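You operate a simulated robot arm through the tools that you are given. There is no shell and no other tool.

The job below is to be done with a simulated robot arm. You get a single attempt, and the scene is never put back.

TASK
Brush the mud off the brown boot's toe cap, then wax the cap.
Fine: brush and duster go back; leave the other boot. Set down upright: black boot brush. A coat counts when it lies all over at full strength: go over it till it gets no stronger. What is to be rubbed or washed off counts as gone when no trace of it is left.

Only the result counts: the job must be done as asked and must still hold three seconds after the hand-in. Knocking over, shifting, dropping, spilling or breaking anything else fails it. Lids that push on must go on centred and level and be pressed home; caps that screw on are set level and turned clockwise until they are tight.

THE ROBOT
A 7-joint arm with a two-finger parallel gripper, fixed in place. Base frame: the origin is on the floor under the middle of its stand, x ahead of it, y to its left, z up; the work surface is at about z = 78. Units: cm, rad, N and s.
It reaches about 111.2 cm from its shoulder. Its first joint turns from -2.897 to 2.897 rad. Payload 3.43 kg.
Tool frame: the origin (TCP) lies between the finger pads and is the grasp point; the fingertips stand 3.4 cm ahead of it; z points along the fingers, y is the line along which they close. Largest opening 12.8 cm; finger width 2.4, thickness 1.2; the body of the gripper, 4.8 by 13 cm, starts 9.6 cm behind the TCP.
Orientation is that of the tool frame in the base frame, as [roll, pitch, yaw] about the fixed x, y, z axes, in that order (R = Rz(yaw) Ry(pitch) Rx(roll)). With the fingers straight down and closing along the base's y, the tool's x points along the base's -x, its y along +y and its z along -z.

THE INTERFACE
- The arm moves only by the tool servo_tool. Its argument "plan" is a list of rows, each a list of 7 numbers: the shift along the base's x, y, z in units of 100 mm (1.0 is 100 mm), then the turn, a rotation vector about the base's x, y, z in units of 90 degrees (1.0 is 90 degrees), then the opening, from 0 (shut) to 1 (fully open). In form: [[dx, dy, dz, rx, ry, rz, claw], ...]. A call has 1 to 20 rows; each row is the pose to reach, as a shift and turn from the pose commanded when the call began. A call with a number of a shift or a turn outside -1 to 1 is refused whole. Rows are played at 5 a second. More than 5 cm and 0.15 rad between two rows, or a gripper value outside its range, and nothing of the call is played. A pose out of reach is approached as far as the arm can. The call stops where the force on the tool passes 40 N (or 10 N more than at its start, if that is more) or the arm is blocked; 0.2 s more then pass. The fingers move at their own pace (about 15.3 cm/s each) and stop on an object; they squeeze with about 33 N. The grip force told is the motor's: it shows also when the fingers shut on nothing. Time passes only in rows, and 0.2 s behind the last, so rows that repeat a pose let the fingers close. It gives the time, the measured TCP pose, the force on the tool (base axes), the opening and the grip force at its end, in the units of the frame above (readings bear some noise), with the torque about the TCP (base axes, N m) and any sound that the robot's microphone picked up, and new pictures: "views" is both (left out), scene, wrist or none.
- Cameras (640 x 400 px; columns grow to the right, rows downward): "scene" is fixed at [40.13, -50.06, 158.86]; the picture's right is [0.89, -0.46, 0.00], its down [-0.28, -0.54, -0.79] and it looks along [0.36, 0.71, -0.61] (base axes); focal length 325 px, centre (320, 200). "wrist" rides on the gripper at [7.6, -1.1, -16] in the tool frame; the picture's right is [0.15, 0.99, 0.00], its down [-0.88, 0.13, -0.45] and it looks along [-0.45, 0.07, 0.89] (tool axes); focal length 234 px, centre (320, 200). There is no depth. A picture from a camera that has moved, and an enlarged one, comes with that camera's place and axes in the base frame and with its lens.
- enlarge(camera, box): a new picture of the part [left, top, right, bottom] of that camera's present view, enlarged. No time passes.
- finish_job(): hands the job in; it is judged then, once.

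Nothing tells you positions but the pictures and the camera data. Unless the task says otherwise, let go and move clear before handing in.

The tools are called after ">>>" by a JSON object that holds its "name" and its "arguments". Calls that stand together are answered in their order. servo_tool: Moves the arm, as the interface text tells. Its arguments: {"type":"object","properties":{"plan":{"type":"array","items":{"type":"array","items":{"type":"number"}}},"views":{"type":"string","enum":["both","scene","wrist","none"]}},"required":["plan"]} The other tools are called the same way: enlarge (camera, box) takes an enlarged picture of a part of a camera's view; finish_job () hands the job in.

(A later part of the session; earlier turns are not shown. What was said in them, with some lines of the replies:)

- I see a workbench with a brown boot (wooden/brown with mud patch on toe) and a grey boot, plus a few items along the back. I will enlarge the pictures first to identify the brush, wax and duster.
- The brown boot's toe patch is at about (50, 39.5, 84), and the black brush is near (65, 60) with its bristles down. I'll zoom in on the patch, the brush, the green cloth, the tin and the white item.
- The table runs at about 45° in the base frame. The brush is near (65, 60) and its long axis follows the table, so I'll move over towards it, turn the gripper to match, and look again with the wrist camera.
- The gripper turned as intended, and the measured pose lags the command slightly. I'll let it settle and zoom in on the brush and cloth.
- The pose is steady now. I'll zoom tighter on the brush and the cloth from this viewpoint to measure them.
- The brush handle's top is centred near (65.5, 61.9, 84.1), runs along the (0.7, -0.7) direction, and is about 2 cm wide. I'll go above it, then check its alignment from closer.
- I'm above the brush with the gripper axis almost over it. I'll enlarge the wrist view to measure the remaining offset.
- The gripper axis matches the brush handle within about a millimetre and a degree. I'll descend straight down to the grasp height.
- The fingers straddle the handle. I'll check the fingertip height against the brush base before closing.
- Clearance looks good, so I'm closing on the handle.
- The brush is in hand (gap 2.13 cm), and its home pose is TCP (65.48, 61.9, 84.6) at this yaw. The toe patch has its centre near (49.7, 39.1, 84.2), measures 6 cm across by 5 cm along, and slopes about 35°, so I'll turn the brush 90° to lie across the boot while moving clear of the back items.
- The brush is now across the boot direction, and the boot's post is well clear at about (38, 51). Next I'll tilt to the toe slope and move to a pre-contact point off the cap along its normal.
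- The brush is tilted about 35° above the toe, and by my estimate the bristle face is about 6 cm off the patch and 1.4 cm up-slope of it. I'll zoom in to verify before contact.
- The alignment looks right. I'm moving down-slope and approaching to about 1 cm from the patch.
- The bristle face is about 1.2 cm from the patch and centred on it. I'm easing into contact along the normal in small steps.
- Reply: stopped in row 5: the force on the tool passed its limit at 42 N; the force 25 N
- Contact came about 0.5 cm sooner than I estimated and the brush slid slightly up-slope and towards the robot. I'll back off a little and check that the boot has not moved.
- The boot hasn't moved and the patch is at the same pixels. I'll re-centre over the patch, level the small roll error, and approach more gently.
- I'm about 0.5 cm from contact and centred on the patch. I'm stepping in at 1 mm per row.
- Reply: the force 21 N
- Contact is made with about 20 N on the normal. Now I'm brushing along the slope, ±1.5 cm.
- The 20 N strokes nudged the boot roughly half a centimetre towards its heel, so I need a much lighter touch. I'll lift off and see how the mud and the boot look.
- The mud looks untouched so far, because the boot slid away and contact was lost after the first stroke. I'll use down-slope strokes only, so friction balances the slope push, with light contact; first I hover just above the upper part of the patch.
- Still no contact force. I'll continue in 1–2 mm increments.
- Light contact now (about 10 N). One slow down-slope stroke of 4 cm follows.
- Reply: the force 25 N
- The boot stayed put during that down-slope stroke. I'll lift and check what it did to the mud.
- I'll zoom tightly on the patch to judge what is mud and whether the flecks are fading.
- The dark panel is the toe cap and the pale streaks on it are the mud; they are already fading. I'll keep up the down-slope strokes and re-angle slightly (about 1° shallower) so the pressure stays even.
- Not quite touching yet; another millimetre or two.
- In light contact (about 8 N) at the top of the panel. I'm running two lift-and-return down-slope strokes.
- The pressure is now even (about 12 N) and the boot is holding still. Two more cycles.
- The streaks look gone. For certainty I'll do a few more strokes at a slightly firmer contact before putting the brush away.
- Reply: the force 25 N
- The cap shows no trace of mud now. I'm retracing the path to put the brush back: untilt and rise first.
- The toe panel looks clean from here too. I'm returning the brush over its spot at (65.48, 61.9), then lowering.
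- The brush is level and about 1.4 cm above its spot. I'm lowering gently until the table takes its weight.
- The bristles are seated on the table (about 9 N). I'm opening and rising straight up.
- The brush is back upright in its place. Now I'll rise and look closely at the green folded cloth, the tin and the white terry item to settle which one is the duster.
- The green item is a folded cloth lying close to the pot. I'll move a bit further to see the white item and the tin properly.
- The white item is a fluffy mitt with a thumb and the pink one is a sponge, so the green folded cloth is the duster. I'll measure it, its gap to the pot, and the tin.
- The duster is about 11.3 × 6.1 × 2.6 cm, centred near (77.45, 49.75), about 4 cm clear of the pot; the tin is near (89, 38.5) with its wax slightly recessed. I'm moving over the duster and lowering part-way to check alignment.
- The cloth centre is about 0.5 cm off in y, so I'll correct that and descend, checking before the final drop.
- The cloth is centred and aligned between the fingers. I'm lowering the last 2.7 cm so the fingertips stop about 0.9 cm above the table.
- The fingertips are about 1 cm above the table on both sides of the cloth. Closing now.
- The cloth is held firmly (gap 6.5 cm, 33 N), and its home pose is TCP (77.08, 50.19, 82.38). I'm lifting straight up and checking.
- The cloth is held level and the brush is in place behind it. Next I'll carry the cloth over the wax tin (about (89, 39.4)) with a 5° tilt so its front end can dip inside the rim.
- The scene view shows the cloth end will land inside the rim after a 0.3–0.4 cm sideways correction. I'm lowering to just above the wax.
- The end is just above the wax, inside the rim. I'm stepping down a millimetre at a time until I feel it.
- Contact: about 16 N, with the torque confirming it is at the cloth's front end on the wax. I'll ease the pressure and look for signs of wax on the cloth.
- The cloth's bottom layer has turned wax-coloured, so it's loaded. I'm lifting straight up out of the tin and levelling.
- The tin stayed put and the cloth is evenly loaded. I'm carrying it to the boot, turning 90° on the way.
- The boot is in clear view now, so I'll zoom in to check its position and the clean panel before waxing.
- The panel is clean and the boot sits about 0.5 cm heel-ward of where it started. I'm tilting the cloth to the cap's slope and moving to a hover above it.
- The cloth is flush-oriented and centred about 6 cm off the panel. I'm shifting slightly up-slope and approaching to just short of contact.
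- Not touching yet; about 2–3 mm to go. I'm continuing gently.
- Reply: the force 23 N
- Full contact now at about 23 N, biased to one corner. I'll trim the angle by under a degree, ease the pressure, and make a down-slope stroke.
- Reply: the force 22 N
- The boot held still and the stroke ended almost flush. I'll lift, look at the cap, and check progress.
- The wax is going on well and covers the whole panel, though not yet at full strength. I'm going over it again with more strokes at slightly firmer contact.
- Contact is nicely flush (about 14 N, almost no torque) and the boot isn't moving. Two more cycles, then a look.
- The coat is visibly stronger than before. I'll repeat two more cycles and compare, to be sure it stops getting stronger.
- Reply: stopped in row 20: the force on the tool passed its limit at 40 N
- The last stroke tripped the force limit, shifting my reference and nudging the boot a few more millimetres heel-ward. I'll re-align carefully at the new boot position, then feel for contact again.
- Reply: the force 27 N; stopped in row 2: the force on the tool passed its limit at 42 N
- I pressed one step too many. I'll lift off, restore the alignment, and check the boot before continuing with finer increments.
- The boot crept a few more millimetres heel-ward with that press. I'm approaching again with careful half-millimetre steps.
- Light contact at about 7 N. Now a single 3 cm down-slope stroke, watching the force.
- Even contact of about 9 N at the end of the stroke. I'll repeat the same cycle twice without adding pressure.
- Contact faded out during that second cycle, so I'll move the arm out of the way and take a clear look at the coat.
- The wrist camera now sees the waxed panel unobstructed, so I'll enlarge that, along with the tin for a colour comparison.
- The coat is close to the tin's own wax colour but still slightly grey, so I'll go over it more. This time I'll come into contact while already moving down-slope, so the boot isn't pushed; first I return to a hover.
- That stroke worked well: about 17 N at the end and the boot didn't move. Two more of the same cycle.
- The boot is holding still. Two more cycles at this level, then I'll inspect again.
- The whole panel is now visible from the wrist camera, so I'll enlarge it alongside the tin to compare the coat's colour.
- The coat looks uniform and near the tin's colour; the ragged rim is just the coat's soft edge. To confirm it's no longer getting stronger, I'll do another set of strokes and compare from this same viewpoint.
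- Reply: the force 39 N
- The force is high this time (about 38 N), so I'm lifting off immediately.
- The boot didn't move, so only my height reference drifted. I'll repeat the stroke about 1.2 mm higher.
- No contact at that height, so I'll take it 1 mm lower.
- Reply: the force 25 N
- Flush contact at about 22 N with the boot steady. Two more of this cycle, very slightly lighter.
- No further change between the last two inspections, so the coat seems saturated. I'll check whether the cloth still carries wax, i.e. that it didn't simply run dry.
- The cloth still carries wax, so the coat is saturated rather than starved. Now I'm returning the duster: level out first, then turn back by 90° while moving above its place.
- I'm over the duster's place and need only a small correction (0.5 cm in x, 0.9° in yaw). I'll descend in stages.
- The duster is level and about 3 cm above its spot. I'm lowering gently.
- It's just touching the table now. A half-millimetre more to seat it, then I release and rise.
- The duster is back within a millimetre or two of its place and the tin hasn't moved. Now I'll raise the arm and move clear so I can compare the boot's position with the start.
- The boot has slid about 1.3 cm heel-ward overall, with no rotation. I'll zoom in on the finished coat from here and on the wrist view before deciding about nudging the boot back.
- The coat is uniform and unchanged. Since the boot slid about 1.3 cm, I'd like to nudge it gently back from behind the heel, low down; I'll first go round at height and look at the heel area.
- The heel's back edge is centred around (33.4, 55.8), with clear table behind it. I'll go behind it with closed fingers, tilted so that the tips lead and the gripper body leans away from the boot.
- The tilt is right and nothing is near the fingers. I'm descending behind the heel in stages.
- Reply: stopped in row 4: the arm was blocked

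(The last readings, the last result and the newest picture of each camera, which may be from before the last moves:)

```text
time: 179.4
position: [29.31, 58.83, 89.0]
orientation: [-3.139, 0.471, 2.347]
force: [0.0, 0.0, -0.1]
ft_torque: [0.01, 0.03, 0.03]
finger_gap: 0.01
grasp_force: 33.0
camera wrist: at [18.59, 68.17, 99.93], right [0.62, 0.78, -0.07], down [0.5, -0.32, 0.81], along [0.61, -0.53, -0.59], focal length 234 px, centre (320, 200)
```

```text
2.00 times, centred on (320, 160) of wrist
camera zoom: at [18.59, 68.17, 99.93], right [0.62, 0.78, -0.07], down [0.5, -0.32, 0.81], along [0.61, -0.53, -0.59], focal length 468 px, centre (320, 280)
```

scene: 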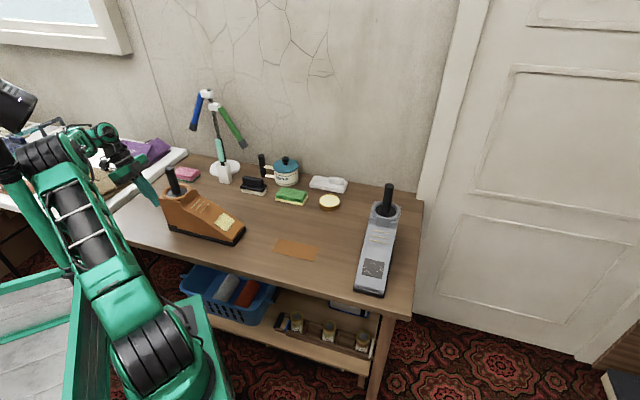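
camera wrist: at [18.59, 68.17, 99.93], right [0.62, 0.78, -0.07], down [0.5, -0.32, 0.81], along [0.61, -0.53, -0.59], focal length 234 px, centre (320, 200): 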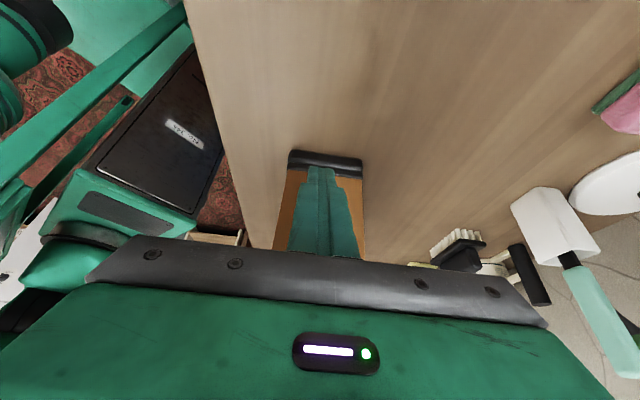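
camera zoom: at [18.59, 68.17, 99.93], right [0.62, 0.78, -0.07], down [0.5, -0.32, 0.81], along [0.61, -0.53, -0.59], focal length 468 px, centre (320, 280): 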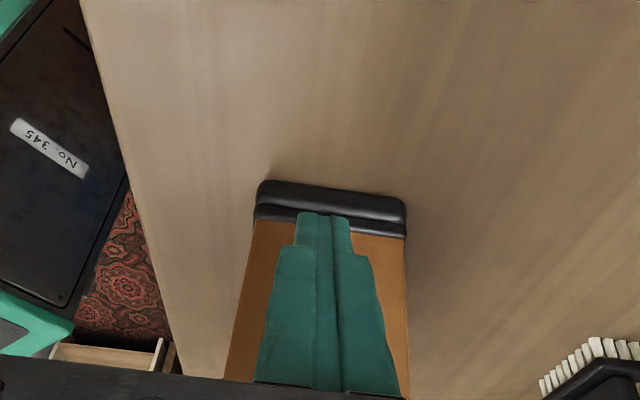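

The fingers are centred behind the heel with a couple of centimetres' gap. The controller reported a brief block on the way down with no tool force, so I'll continue in small, slow steps.

>>> {"name": "servo_tool", "arguments": {"plan": [[0, 0, -0.06, 0, 0, 0, 0], [0, 0, -0.12, 0, 0, 0, 0], [0, 0, -0.18, 0, 0, 0, 0], [0, 0, -0.24, 0, 0, 0, 0], [0, 0, -0.3, 0, 0, 0, 0], [0, 0, -0.3, 0, 0, 0, 0]], "views": "both"}}

>>> {"name": "enlarge", "arguments": {"camera": "scene", "box": [110, 150, 250, 250]}}

>>> {"name": "enlarge", "arguments": {"camera": "wrist", "box": [260, 100, 400, 230]}}

```text
time: 180.8
position: [29.48, 58.9, 86.08]
orientation: [-3.137, 0.473, 2.346]
force: [0.4, 0.5, 0.5]
ft_torque: [-0.01, 0.01, -0.02]
finger_gap: 0.0
grasp_force: 32.4
camera wrist: at [18.76, 68.31, 96.85], right [0.62, 0.78, -0.07], down [0.5, -0.32, 0.81], along [0.61, -0.53, -0.59], focal length 234 px, centre (320, 200)
```

scene: 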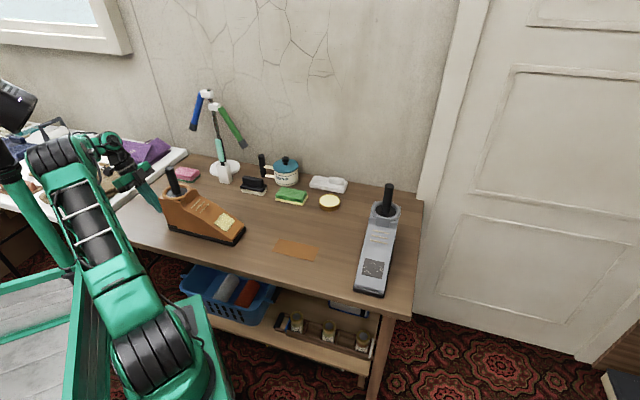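
wrist: 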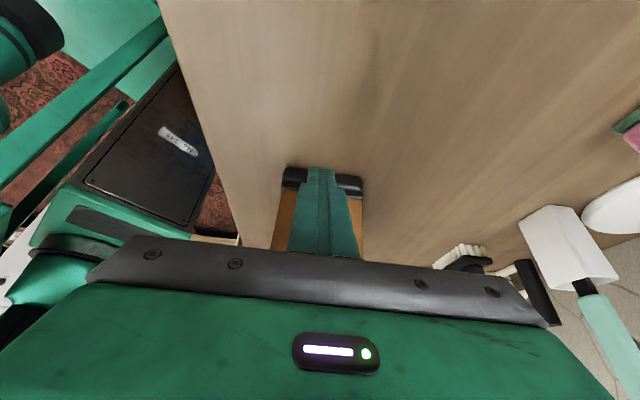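

```text
4.00 times, centred on (180, 200) of scene
camera zoom: at [40.13, -50.06, 158.86], right [0.89, -0.46, 0.0], down [-0.28, -0.54, -0.79], along [0.36, 0.71, -0.61], focal length 1301 px, centre (880, 200)
```

zoom: 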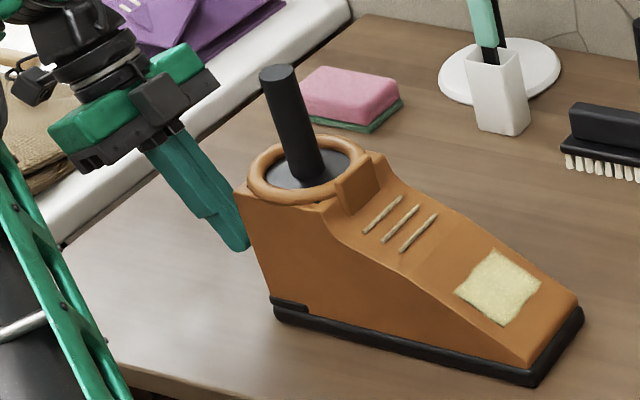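

```text
3.08 times, centred on (330, 165) of wrist
camera zoom: at [18.76, 68.31, 96.85], right [0.62, 0.78, -0.07], down [0.5, -0.32, 0.81], along [0.61, -0.53, -0.59], focal length 720 px, centre (289, 308)
```

zoom: 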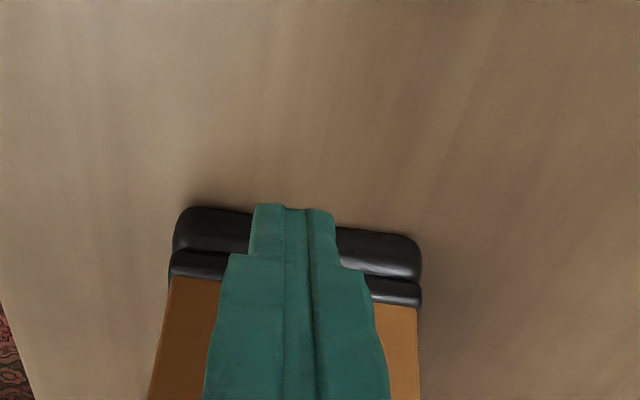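

The fingertips are centred behind the heel, about 2 cm away. I'm lowering another 1.5 cm and then creeping forward.

>>> {"name": "servo_tool", "arguments": {"plan": [[0, 0, -0.05, 0, 0, 0, 0], [0, 0, -0.1, 0, 0, 0, 0], [0, 0, -0.15, 0, 0, 0, 0], [0.035, -0.035, -0.15, 0, 0, 0, 0], [0.07, -0.07, -0.15, 0, 0, 0, 0], [0.1, -0.1, -0.15, 0, 0, 0, 0], [0.1, -0.1, -0.15, 0, 0, 0, 0]], "views": "scene"}}

>>> {"name": "enlarge", "arguments": {"camera": "scene", "box": [200, 195, 264, 255]}}

>>> {"name": "enlarge", "arguments": {"camera": "scene", "box": [130, 170, 210, 240]}}

```text
time: 182.4
position: [30.37, 58.02, 84.46]
orientation: [-3.139, 0.472, 2.346]
force: [0.7, 0.1, 0.0]
ft_torque: [0.01, -0.03, -0.02]
finger_gap: 0.01
grasp_force: 32.8
```

scene: 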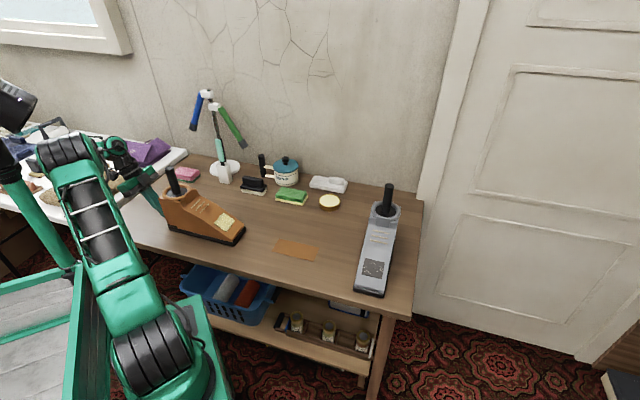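

```text
6.67 times, centred on (232, 225) of scene
camera zoom: at [40.13, -50.06, 158.86], right [0.89, -0.46, 0.0], down [-0.28, -0.54, -0.79], along [0.36, 0.71, -0.61], focal length 2168 px, centre (907, 33)
```

zoom: 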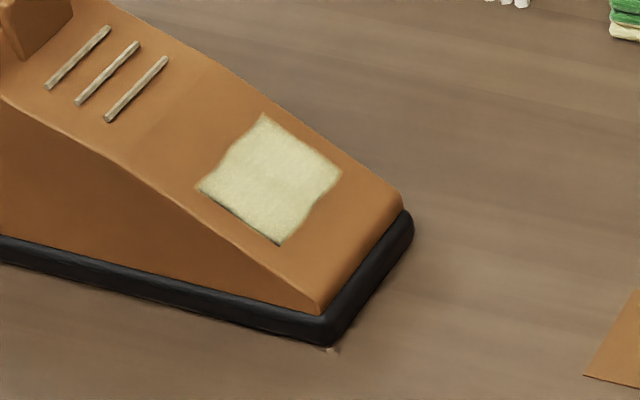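

```text
5.71 times, centred on (170, 205) of scene
camera zoom: at [40.13, -50.06, 158.86], right [0.89, -0.46, 0.0], down [-0.28, -0.54, -0.79], along [0.36, 0.71, -0.61], focal length 1859 px, centre (1177, 171)
```

zoom: 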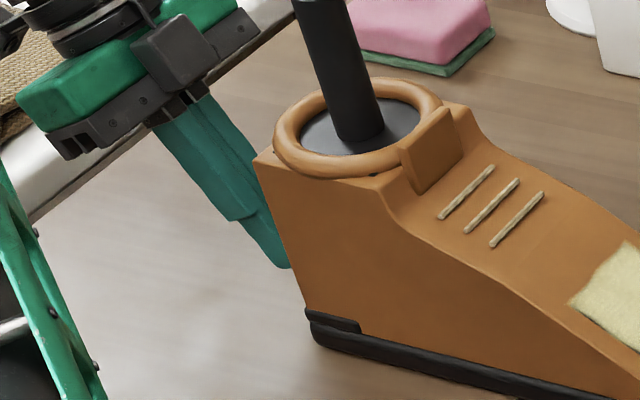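

No contact yet. I'm creeping forward about 4 mm per call.

>>> {"name": "servo_tool", "arguments": {"plan": [[0.015, -0.015, 0, 0, 0, 0, 0], [0.03, -0.03, 0, 0, 0, 0, 0], [0.03, -0.03, 0, 0, 0, 0, 0]], "views": "none"}}

```text
time: 183.2
position: [30.69, 57.76, 84.55]
orientation: [-3.139, 0.473, 2.346]
force: [0.2, 0.4, -0.9]
ft_torque: [0.01, 0.03, 0.02]
finger_gap: 0.02
grasp_force: 33.2
```

>>> {"name": "servo_tool", "arguments": {"plan": [[0.015, -0.015, 0, 0, 0, 0, 0], [0.03, -0.03, 0, 0, 0, 0, 0], [0.03, -0.03, 0, 0, 0, 0, 0]], "views": "none"}}

```text
time: 184.0
position: [30.86, 57.37, 84.54]
orientation: [-3.139, 0.473, 2.345]
force: [0.2, 0.7, -0.2]
ft_torque: [-0.03, 0.0, 0.0]
finger_gap: 0.03
grasp_force: 33.3
```

>>> {"name": "servo_tool", "arguments": {"plan": [[0.015, -0.015, 0, 0, 0, 0, 0], [0.03, -0.03, 0, 0, 0, 0, 0], [0.03, -0.03, 0, 0, 0, 0, 0]], "views": "none"}}

```text
time: 184.8
position: [31.35, 57.15, 84.53]
orientation: [-3.139, 0.474, 2.347]
force: [0.2, -0.1, -0.2]
ft_torque: [-0.02, -0.01, -0.04]
finger_gap: 0.0
grasp_force: 33.0
```

>>> {"name": "servo_tool", "arguments": {"plan": [[0.015, -0.015, 0, 0, 0, 0, 0], [0.03, -0.03, 0, 0, 0, 0, 0], [0.03, -0.03, 0, 0, 0, 0, 0]], "views": "scene"}}

>>> {"name": "enlarge", "arguments": {"camera": "scene", "box": [130, 170, 210, 240]}}

>>> {"name": "enlarge", "arguments": {"camera": "scene", "box": [200, 195, 264, 255]}}

```text
time: 185.6
position: [31.65, 56.79, 84.58]
orientation: [-3.137, 0.473, 2.348]
force: [0.7, 0.4, -0.1]
ft_torque: [0.01, 0.0, -0.03]
finger_gap: 0.0
grasp_force: 33.5
```

scene: 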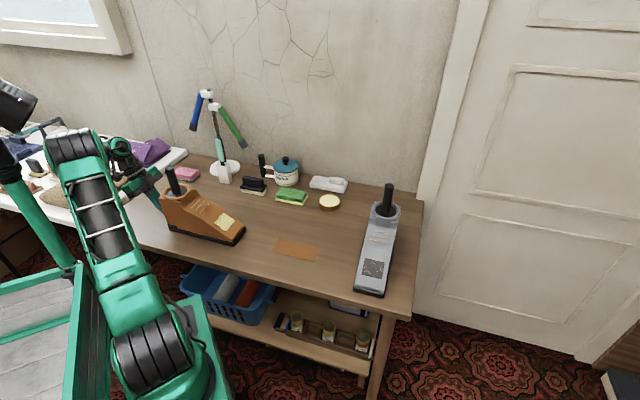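

```text
5.71 times, centred on (170, 205) of scene
camera zoom: at [40.13, -50.06, 158.86], right [0.89, -0.46, 0.0], down [-0.28, -0.54, -0.79], along [0.36, 0.71, -0.61], focal length 1859 px, centre (1177, 171)
```

zoom: 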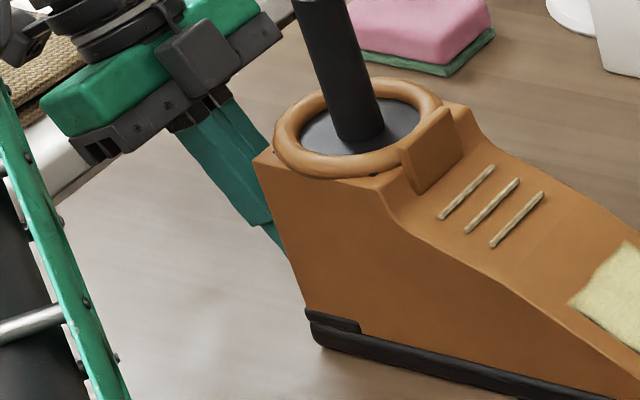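

```text
6.67 times, centred on (232, 225) of scene
camera zoom: at [40.13, -50.06, 158.86], right [0.89, -0.46, 0.0], down [-0.28, -0.54, -0.79], along [0.36, 0.71, -0.61], focal length 2168 px, centre (907, 33)
```

zoom: 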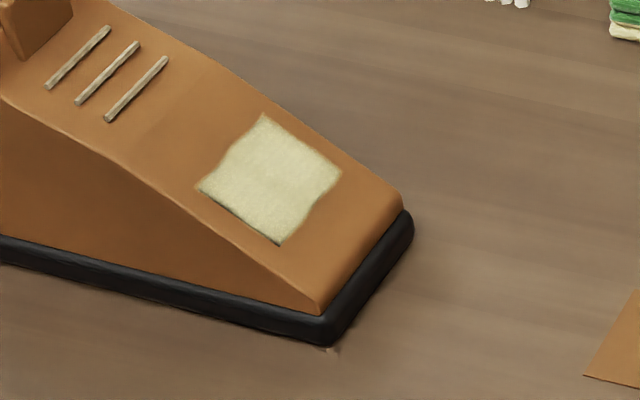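

Still no contact, so the heel is slightly further than estimated. Continuing.

>>> {"name": "servo_tool", "arguments": {"plan": [[0.015, -0.015, 0, 0, 0, 0, 0], [0.03, -0.03, 0, 0, 0, 0, 0], [0.03, -0.03, 0, 0, 0, 0, 0]], "views": "none"}}

```text
time: 186.4
position: [31.89, 56.48, 84.47]
orientation: [-3.136, 0.473, 2.345]
force: [0.0, 0.5, -0.5]
ft_torque: [0.01, -0.03, 0.02]
finger_gap: 0.01
grasp_force: 32.6
```

>>> {"name": "servo_tool", "arguments": {"plan": [[0.015, -0.015, 0, 0, 0, 0, 0], [0.03, -0.03, 0, 0, 0, 0, 0], [0.03, -0.03, 0, 0, 0, 0, 0]], "views": "wrist"}}

>>> {"name": "enlarge", "arguments": {"camera": "wrist", "box": [260, 100, 400, 230]}}

```text
time: 187.2
position: [32.2, 56.15, 84.5]
orientation: [-3.137, 0.473, 2.346]
force: [-0.6, 2.1, 0.2]
ft_torque: [0.02, 0.0, 0.02]
finger_gap: 0.0
grasp_force: 32.8
camera wrist: at [21.54, 65.53, 95.32], right [0.62, 0.78, -0.07], down [0.5, -0.32, 0.81], along [0.61, -0.53, -0.59], focal length 234 px, centre (320, 200)
```

wrist: 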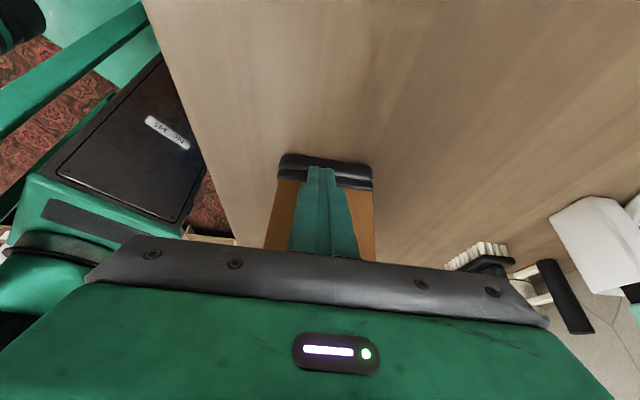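

```text
3.08 times, centred on (330, 165) of wrist
camera zoom: at [21.54, 65.53, 95.32], right [0.62, 0.78, -0.07], down [0.5, -0.32, 0.81], along [0.61, -0.53, -0.59], focal length 720 px, centre (289, 308)
```

zoom: 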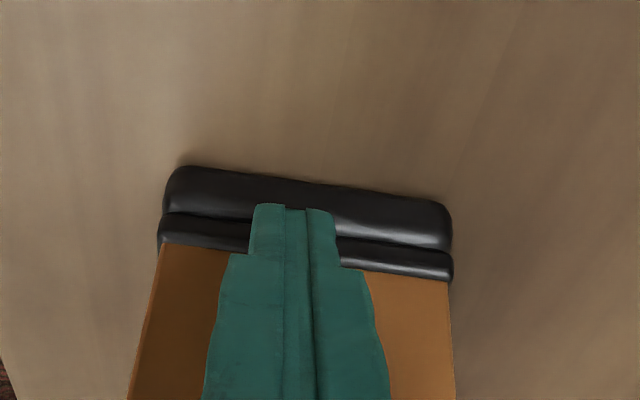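

First contact on the heel (about 2 N). Now I'm pushing slowly 0.6 cm and checking how the boot follows.

>>> {"name": "servo_tool", "arguments": {"plan": [[0.01, -0.01, 0, 0, 0, 0, 0], [0.021, -0.021, 0, 0, 0, 0, 0], [0.032, -0.032, 0, 0, 0, 0, 0], [0.042, -0.042, 0, 0, 0, 0, 0], [0.042, -0.042, 0, 0, 0, 0, 0]], "views": "scene"}}

>>> {"name": "enlarge", "arguments": {"camera": "scene", "box": [200, 195, 264, 255]}}

```text
time: 188.4
position: [32.64, 55.89, 84.46]
orientation: [-3.139, 0.473, 2.344]
force: [-0.5, 0.5, -0.1]
ft_torque: [0.02, 0.01, 0.01]
finger_gap: 0.0
grasp_force: 33.0
```

scene: 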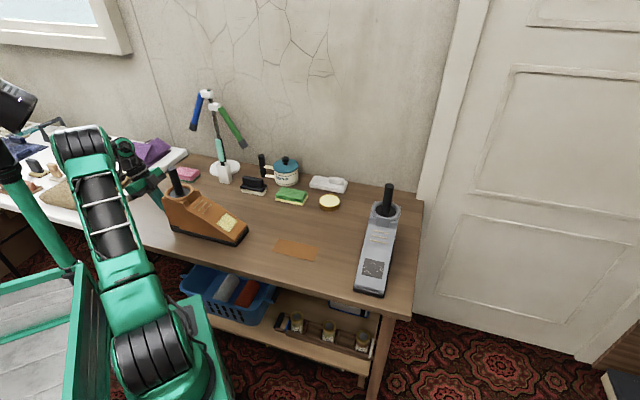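

```text
6.67 times, centred on (232, 225) of scene
camera zoom: at [40.13, -50.06, 158.86], right [0.89, -0.46, 0.0], down [-0.28, -0.54, -0.79], along [0.36, 0.71, -0.61], focal length 2168 px, centre (907, 33)
```

zoom: 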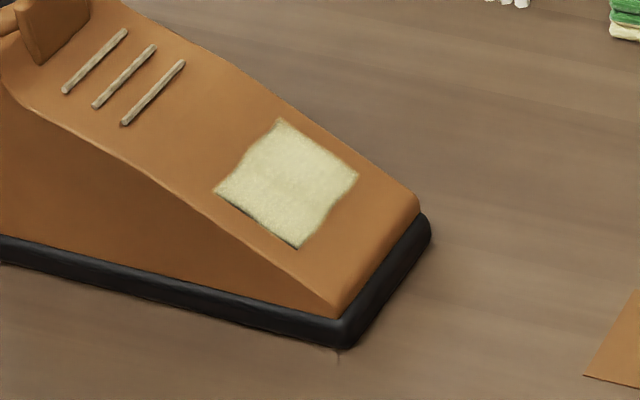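

The boot slid back about 1 cm and is now within about 3 mm of where it began, which is good enough. I'm backing the fingers straight away from the heel before rising.

>>> {"name": "servo_tool", "arguments": {"plan": [[-0.05, 0.05, 0, 0, 0, 0, 0], [-0.12, 0.12, 0.02, 0, 0, 0, 0], [-0.2, 0.2, 0.06, 0, 0, 0, 0], [-0.25, 0.25, 0.15, 0, 0, 0, 0], [-0.27, 0.27, 0.3, 0, 0, 0, 0], [-0.27, 0.27, 0.45, 0, 0, 0, 0], [-0.27, 0.27, 0.6, 0, 0, 0, 0]], "views": "none"}}

>>> {"name": "servo_tool", "arguments": {"plan": [[0, 0, 0.15, 0, 0, 0, 0], [0, 0, 0.3, 0, 0, 0, 0], [0, 0, 0.45, 0, 0, 0, 0], [0, 0, 0.6, 0, 0, 0, 0], [0, 0, 0.75, 0, 0, 0, 0], [0, 0, 0.9, 0, 0, 0, 0], [0, 0, 1.0, 0, 0, 0, 0]], "views": "both"}}

```text
time: 190.0
position: [29.94, 58.49, 90.69]
orientation: [-3.139, 0.473, 2.346]
force: [-0.1, 0.2, -0.6]
ft_torque: [-0.02, 0.01, -0.02]
finger_gap: 0.02
grasp_force: 32.5
```

```text
time: 191.8
position: [33.61, 58.5, 100.86]
orientation: [3.141, 0.468, 2.281]
force: [0.5, -0.7, 0.0]
ft_torque: [0.02, 0.04, -0.04]
finger_gap: 0.01
grasp_force: 33.2
stopped in row 7: the arm was blocked; the commanded pose is now the measured one
camera wrist: at [23.56, 68.45, 111.83], right [0.66, 0.74, -0.07], down [0.48, -0.36, 0.8], along [0.57, -0.57, -0.59], focal length 234 px, centre (320, 200)
```

scene: 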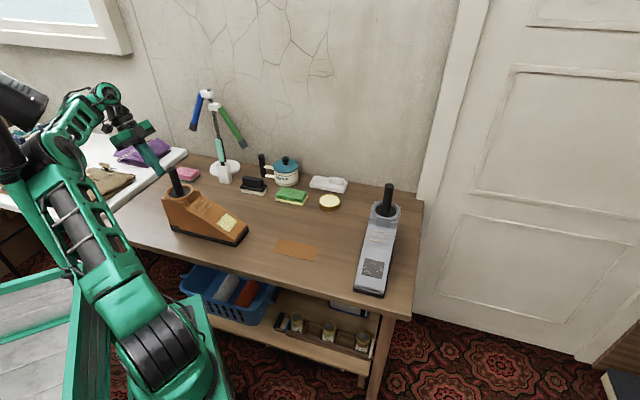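
wrist: 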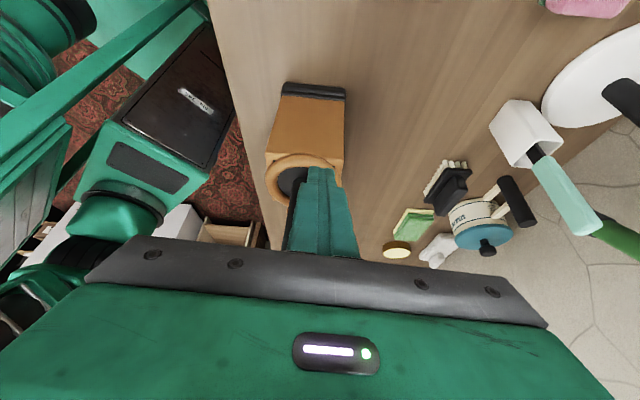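

The controller reports another block on the way up, again with no tool force; something on the arm's left side may be touching. I'll look closely at the left of the scene before moving further.

>>> {"name": "enlarge", "arguments": {"camera": "scene", "box": [0, 60, 160, 280]}}

>>> {"name": "enlarge", "arguments": {"camera": "wrist", "box": [0, 0, 280, 240]}}

>>> {"name": "enlarge", "arguments": {"camera": "scene", "box": [140, 150, 260, 250]}}

```text
1.82 times, centred on (80, 170) of scene
camera zoom: at [40.13, -50.06, 158.86], right [0.89, -0.46, 0.0], down [-0.28, -0.54, -0.79], along [0.36, 0.71, -0.61], focal length 591 px, centre (756, 254)
```

zoom: 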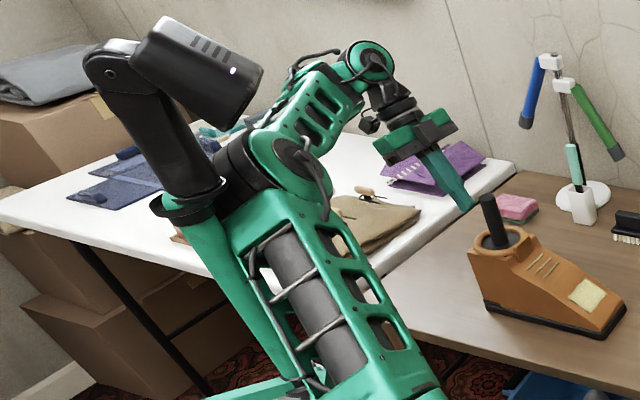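

```text
1.67 times, centred on (140, 120) of wrist
camera zoom: at [23.56, 68.45, 111.83], right [0.66, 0.74, -0.07], down [0.48, -0.36, 0.8], along [0.57, -0.57, -0.59], focal length 390 px, centre (620, 333)
```

zoom: 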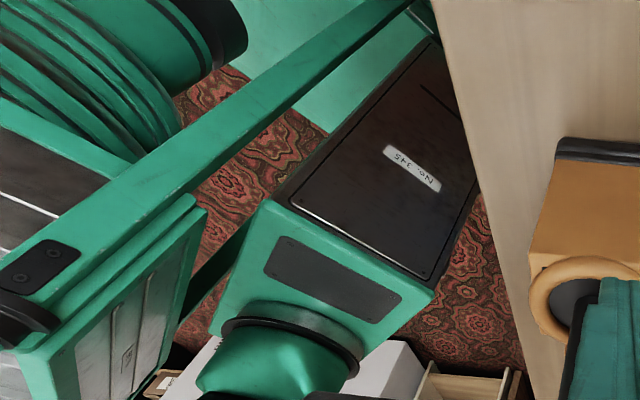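

```text
4.00 times, centred on (200, 200) of scene
camera zoom: at [40.13, -50.06, 158.86], right [0.89, -0.46, 0.0], down [-0.28, -0.54, -0.79], along [0.36, 0.71, -0.61], focal length 1301 px, centre (800, 200)
```

zoom: 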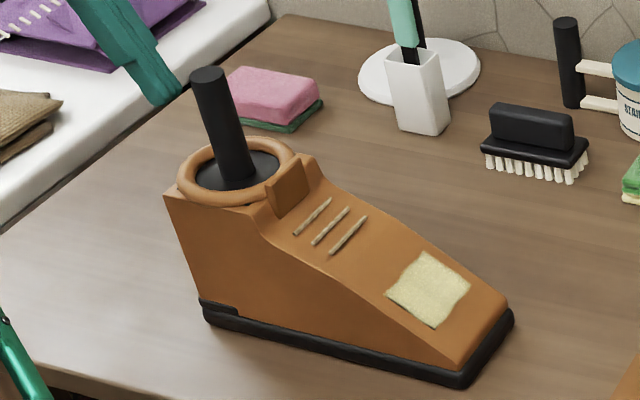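

The black object is the robot's own sensor mast, and the elbow is merely close to it; the boot, sponge and stand are all undisturbed. I'll move away to the right while levelling the tool, slowly.

>>> {"name": "servo_tool", "arguments": {"plan": [[0.1, 0.03, 0.05, 0.038, 0.032, 0, 0], [0.22, 0.06, 0.1, 0.076, 0.065, 0, 0], [0.35, 0.1, 0.18, 0.114, 0.097, 0, 0], [0.5, 0.12, 0.26, 0.152, 0.13, 0, 0], [0.65, 0.12, 0.36, 0.19, 0.162, 0, 0], [0.8, 0.12, 0.46, 0.226, 0.194, 0, 0], [0.95, 0.12, 0.55, 0.226, 0.194, 0, 0]], "views": "both"}}

```text
time: 193.4
position: [40.1, 59.61, 106.65]
orientation: [3.119, 0.007, 2.307]
force: [0.3, -0.3, -0.5]
ft_torque: [-0.03, -0.03, -0.01]
finger_gap: 0.0
grasp_force: 32.8
camera wrist: at [33.77, 64.33, 122.56], right [0.64, 0.77, 0.02], down [0.68, -0.57, 0.46], along [0.37, -0.28, -0.89], focal length 234 px, centre (320, 200)
```

scene: 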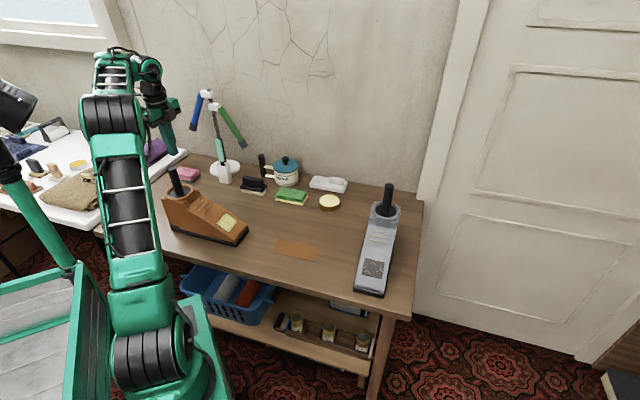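
wrist: 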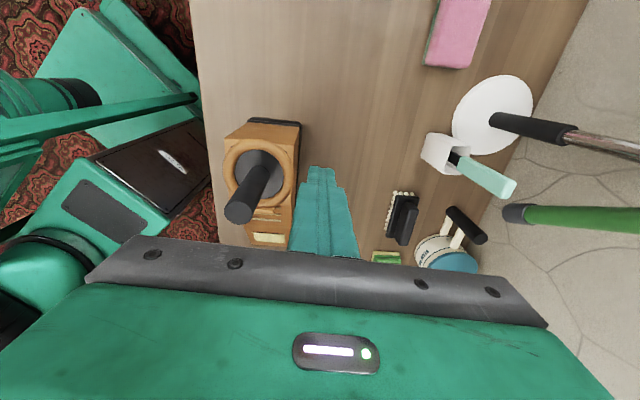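

Free again. I'm retreating upward and over to a clear parking spot to the right of the boot for a final check.

>>> {"name": "servo_tool", "arguments": {"plan": [[0.1, 0.0, 0.25, 0, 0, 0, 0], [0.2, 0.0, 0.5, 0, 0, 0, 0], [0.4, 0.0, 0.75, 0, 0, 0.03, 0.1], [0.65, -0.1, 0.8, 0, 0, 0.07, 0.2], [0.9, -0.2, 0.8, 0, 0, 0.1, 0.3]], "views": "none"}}

>>> {"name": "servo_tool", "arguments": {"plan": [[0.2, -0.25, 0, 0, 0, 0.07, 0.3], [0.4, -0.5, 0, 0, 0, 0.14, 0.4], [0.6, -0.75, 0, 0, 0, 0.21, 0.5], [0.8, -1.0, 0, 0, 0, 0.28, 0.5]], "views": "none"}}

>>> {"name": "servo_tool", "arguments": {"plan": [[0, -0.3, 0, 0, 0, 0.05, 0.5], [0, -0.6, 0, 0, 0, 0.1, 0.5], [0, -0.9, 0, 0, 0, 0.1, 0.5], [0, -1.0, 0, 0, 0, 0.1, 0.5], [0, -1.0, 0, 0, 0, 0.1, 0.5]], "views": "both"}}

>>> {"name": "enlarge", "arguments": {"camera": "scene", "box": [150, 140, 350, 260]}}

>>> {"name": "enlarge", "arguments": {"camera": "scene", "box": [200, 195, 264, 255]}}

>>> {"name": "enlarge", "arguments": {"camera": "wrist", "box": [340, 0, 460, 120]}}

```text
time: 194.6
position: [49.06, 57.6, 114.72]
orientation: [3.119, 0.009, 2.464]
force: [-1.0, 0.4, -1.1]
ft_torque: [-0.03, -0.05, 0.01]
finger_gap: 3.84
grasp_force: 0.0
```

```text
time: 195.6
position: [57.11, 47.52, 114.75]
orientation: [3.118, 0.01, 2.905]
force: [-0.8, -0.2, 0.2]
ft_torque: [-0.05, -0.03, -0.01]
finger_gap: 6.4
grasp_force: 0.0
```

```text
time: 196.8
position: [57.07, 37.48, 114.58]
orientation: [3.118, 0.008, 3.06]
force: [0.6, -0.2, 0.6]
ft_torque: [-0.01, -0.01, -0.01]
finger_gap: 6.38
grasp_force: 0.1
camera wrist: at [49.15, 36.63, 130.6], right [-0.06, 1.0, 0.02], down [0.88, 0.05, 0.47], along [0.46, 0.05, -0.88], focal length 234 px, centre (320, 200)
```

scene: 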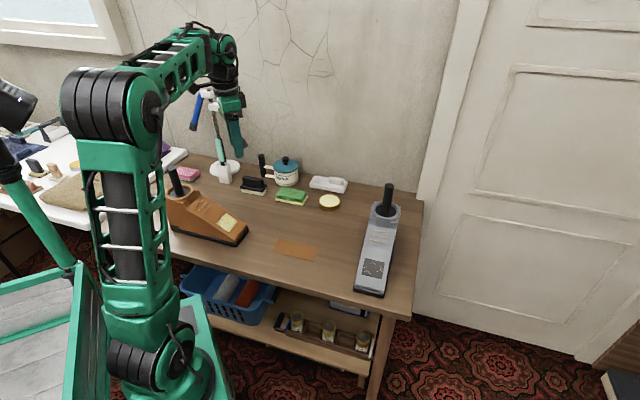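
wrist: 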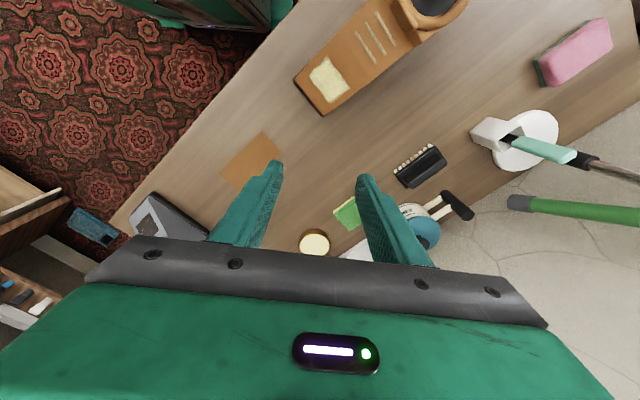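

```text
3.20 times, centred on (250, 200) of scene
camera zoom: at [40.13, -50.06, 158.86], right [0.89, -0.46, 0.0], down [-0.28, -0.54, -0.79], along [0.36, 0.71, -0.61], focal length 1041 px, centre (544, 200)
```

zoom: 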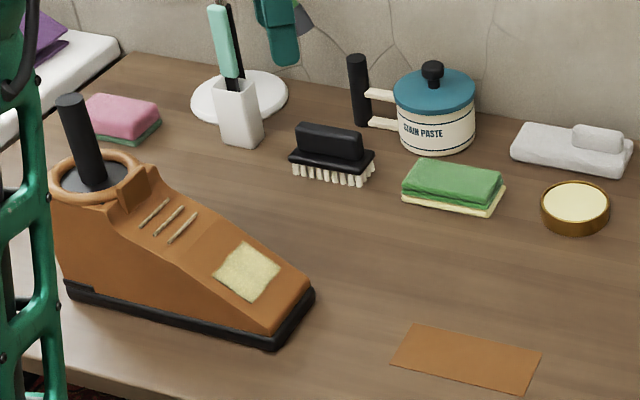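

```text
6.67 times, centred on (232, 225) of scene
camera zoom: at [40.13, -50.06, 158.86], right [0.89, -0.46, 0.0], down [-0.28, -0.54, -0.79], along [0.36, 0.71, -0.61], focal length 2168 px, centre (907, 33)
```

zoom: 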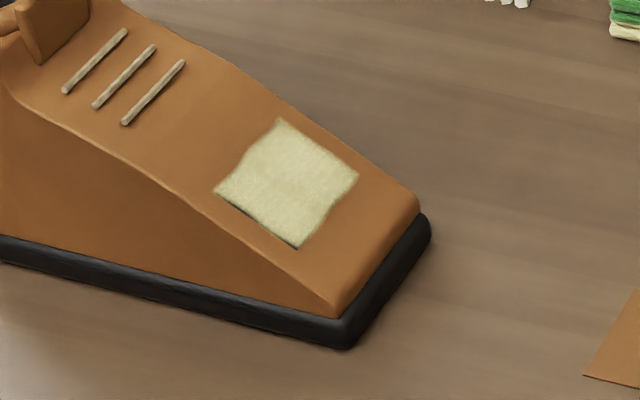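

```text
3.33 times, centred on (400, 60) of wrist
camera zoom: at [49.15, 36.63, 130.6], right [-0.06, 1.0, 0.02], down [0.88, 0.05, 0.47], along [0.46, 0.05, -0.88], focal length 781 px, centre (53, 667)
```

zoom: 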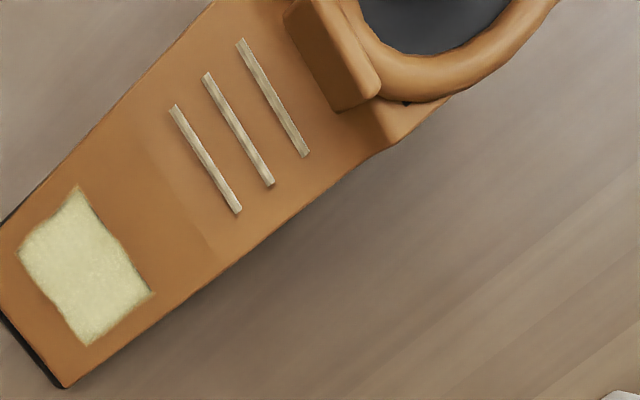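

Everything checks out: the brush is upright in its place, and the duster is back. The mud is gone and the cap carries an even wax coat that stopped getting stronger. The other boot and remaining items look undisturbed, and the brown boot is within about 3 mm of its start. The gripper is empty and clear, so I'm handing in.

>>> {"name": "finish_job", "arguments": {}}

```text
The job is handed in.
```

I handed the job in: the brown boot's toe cap is brushed clean of mud and waxed. The result has not been confirmed back to me beyond the hand-in message.

- **Mud:** no trace of the pale streaks showed on the cap in close-up views after brushing.
- **Wax:** the coat covers the whole cap. It stopped getting stronger over the last sets of strokes, and the cloth still carried wax, so it hadn't run dry. I judged full strength by eye only.
- **Duster:** I took the green folded cloth to be the duster. The other soft items were a white mitt and a pink sponge.
- **Brush and duster:** both are back within a few millimetres of where they were. The brush is upright on its bristles, and the duster's bottom layer is now waxy.
- **Brown boot:** it slid about 1.3 cm towards its heel while I worked. I pushed it back from behind, and it now sits about 3 mm from its starting place.
- **Other items:** the other boot, wax tin, pot, mitt, sponge and stand look undisturbed.

While I was behind the boot, the controller twice reported the arm as blocked. No force showed on the tool; the elbow was close to the robot's own mast, and nothing on the table moved.
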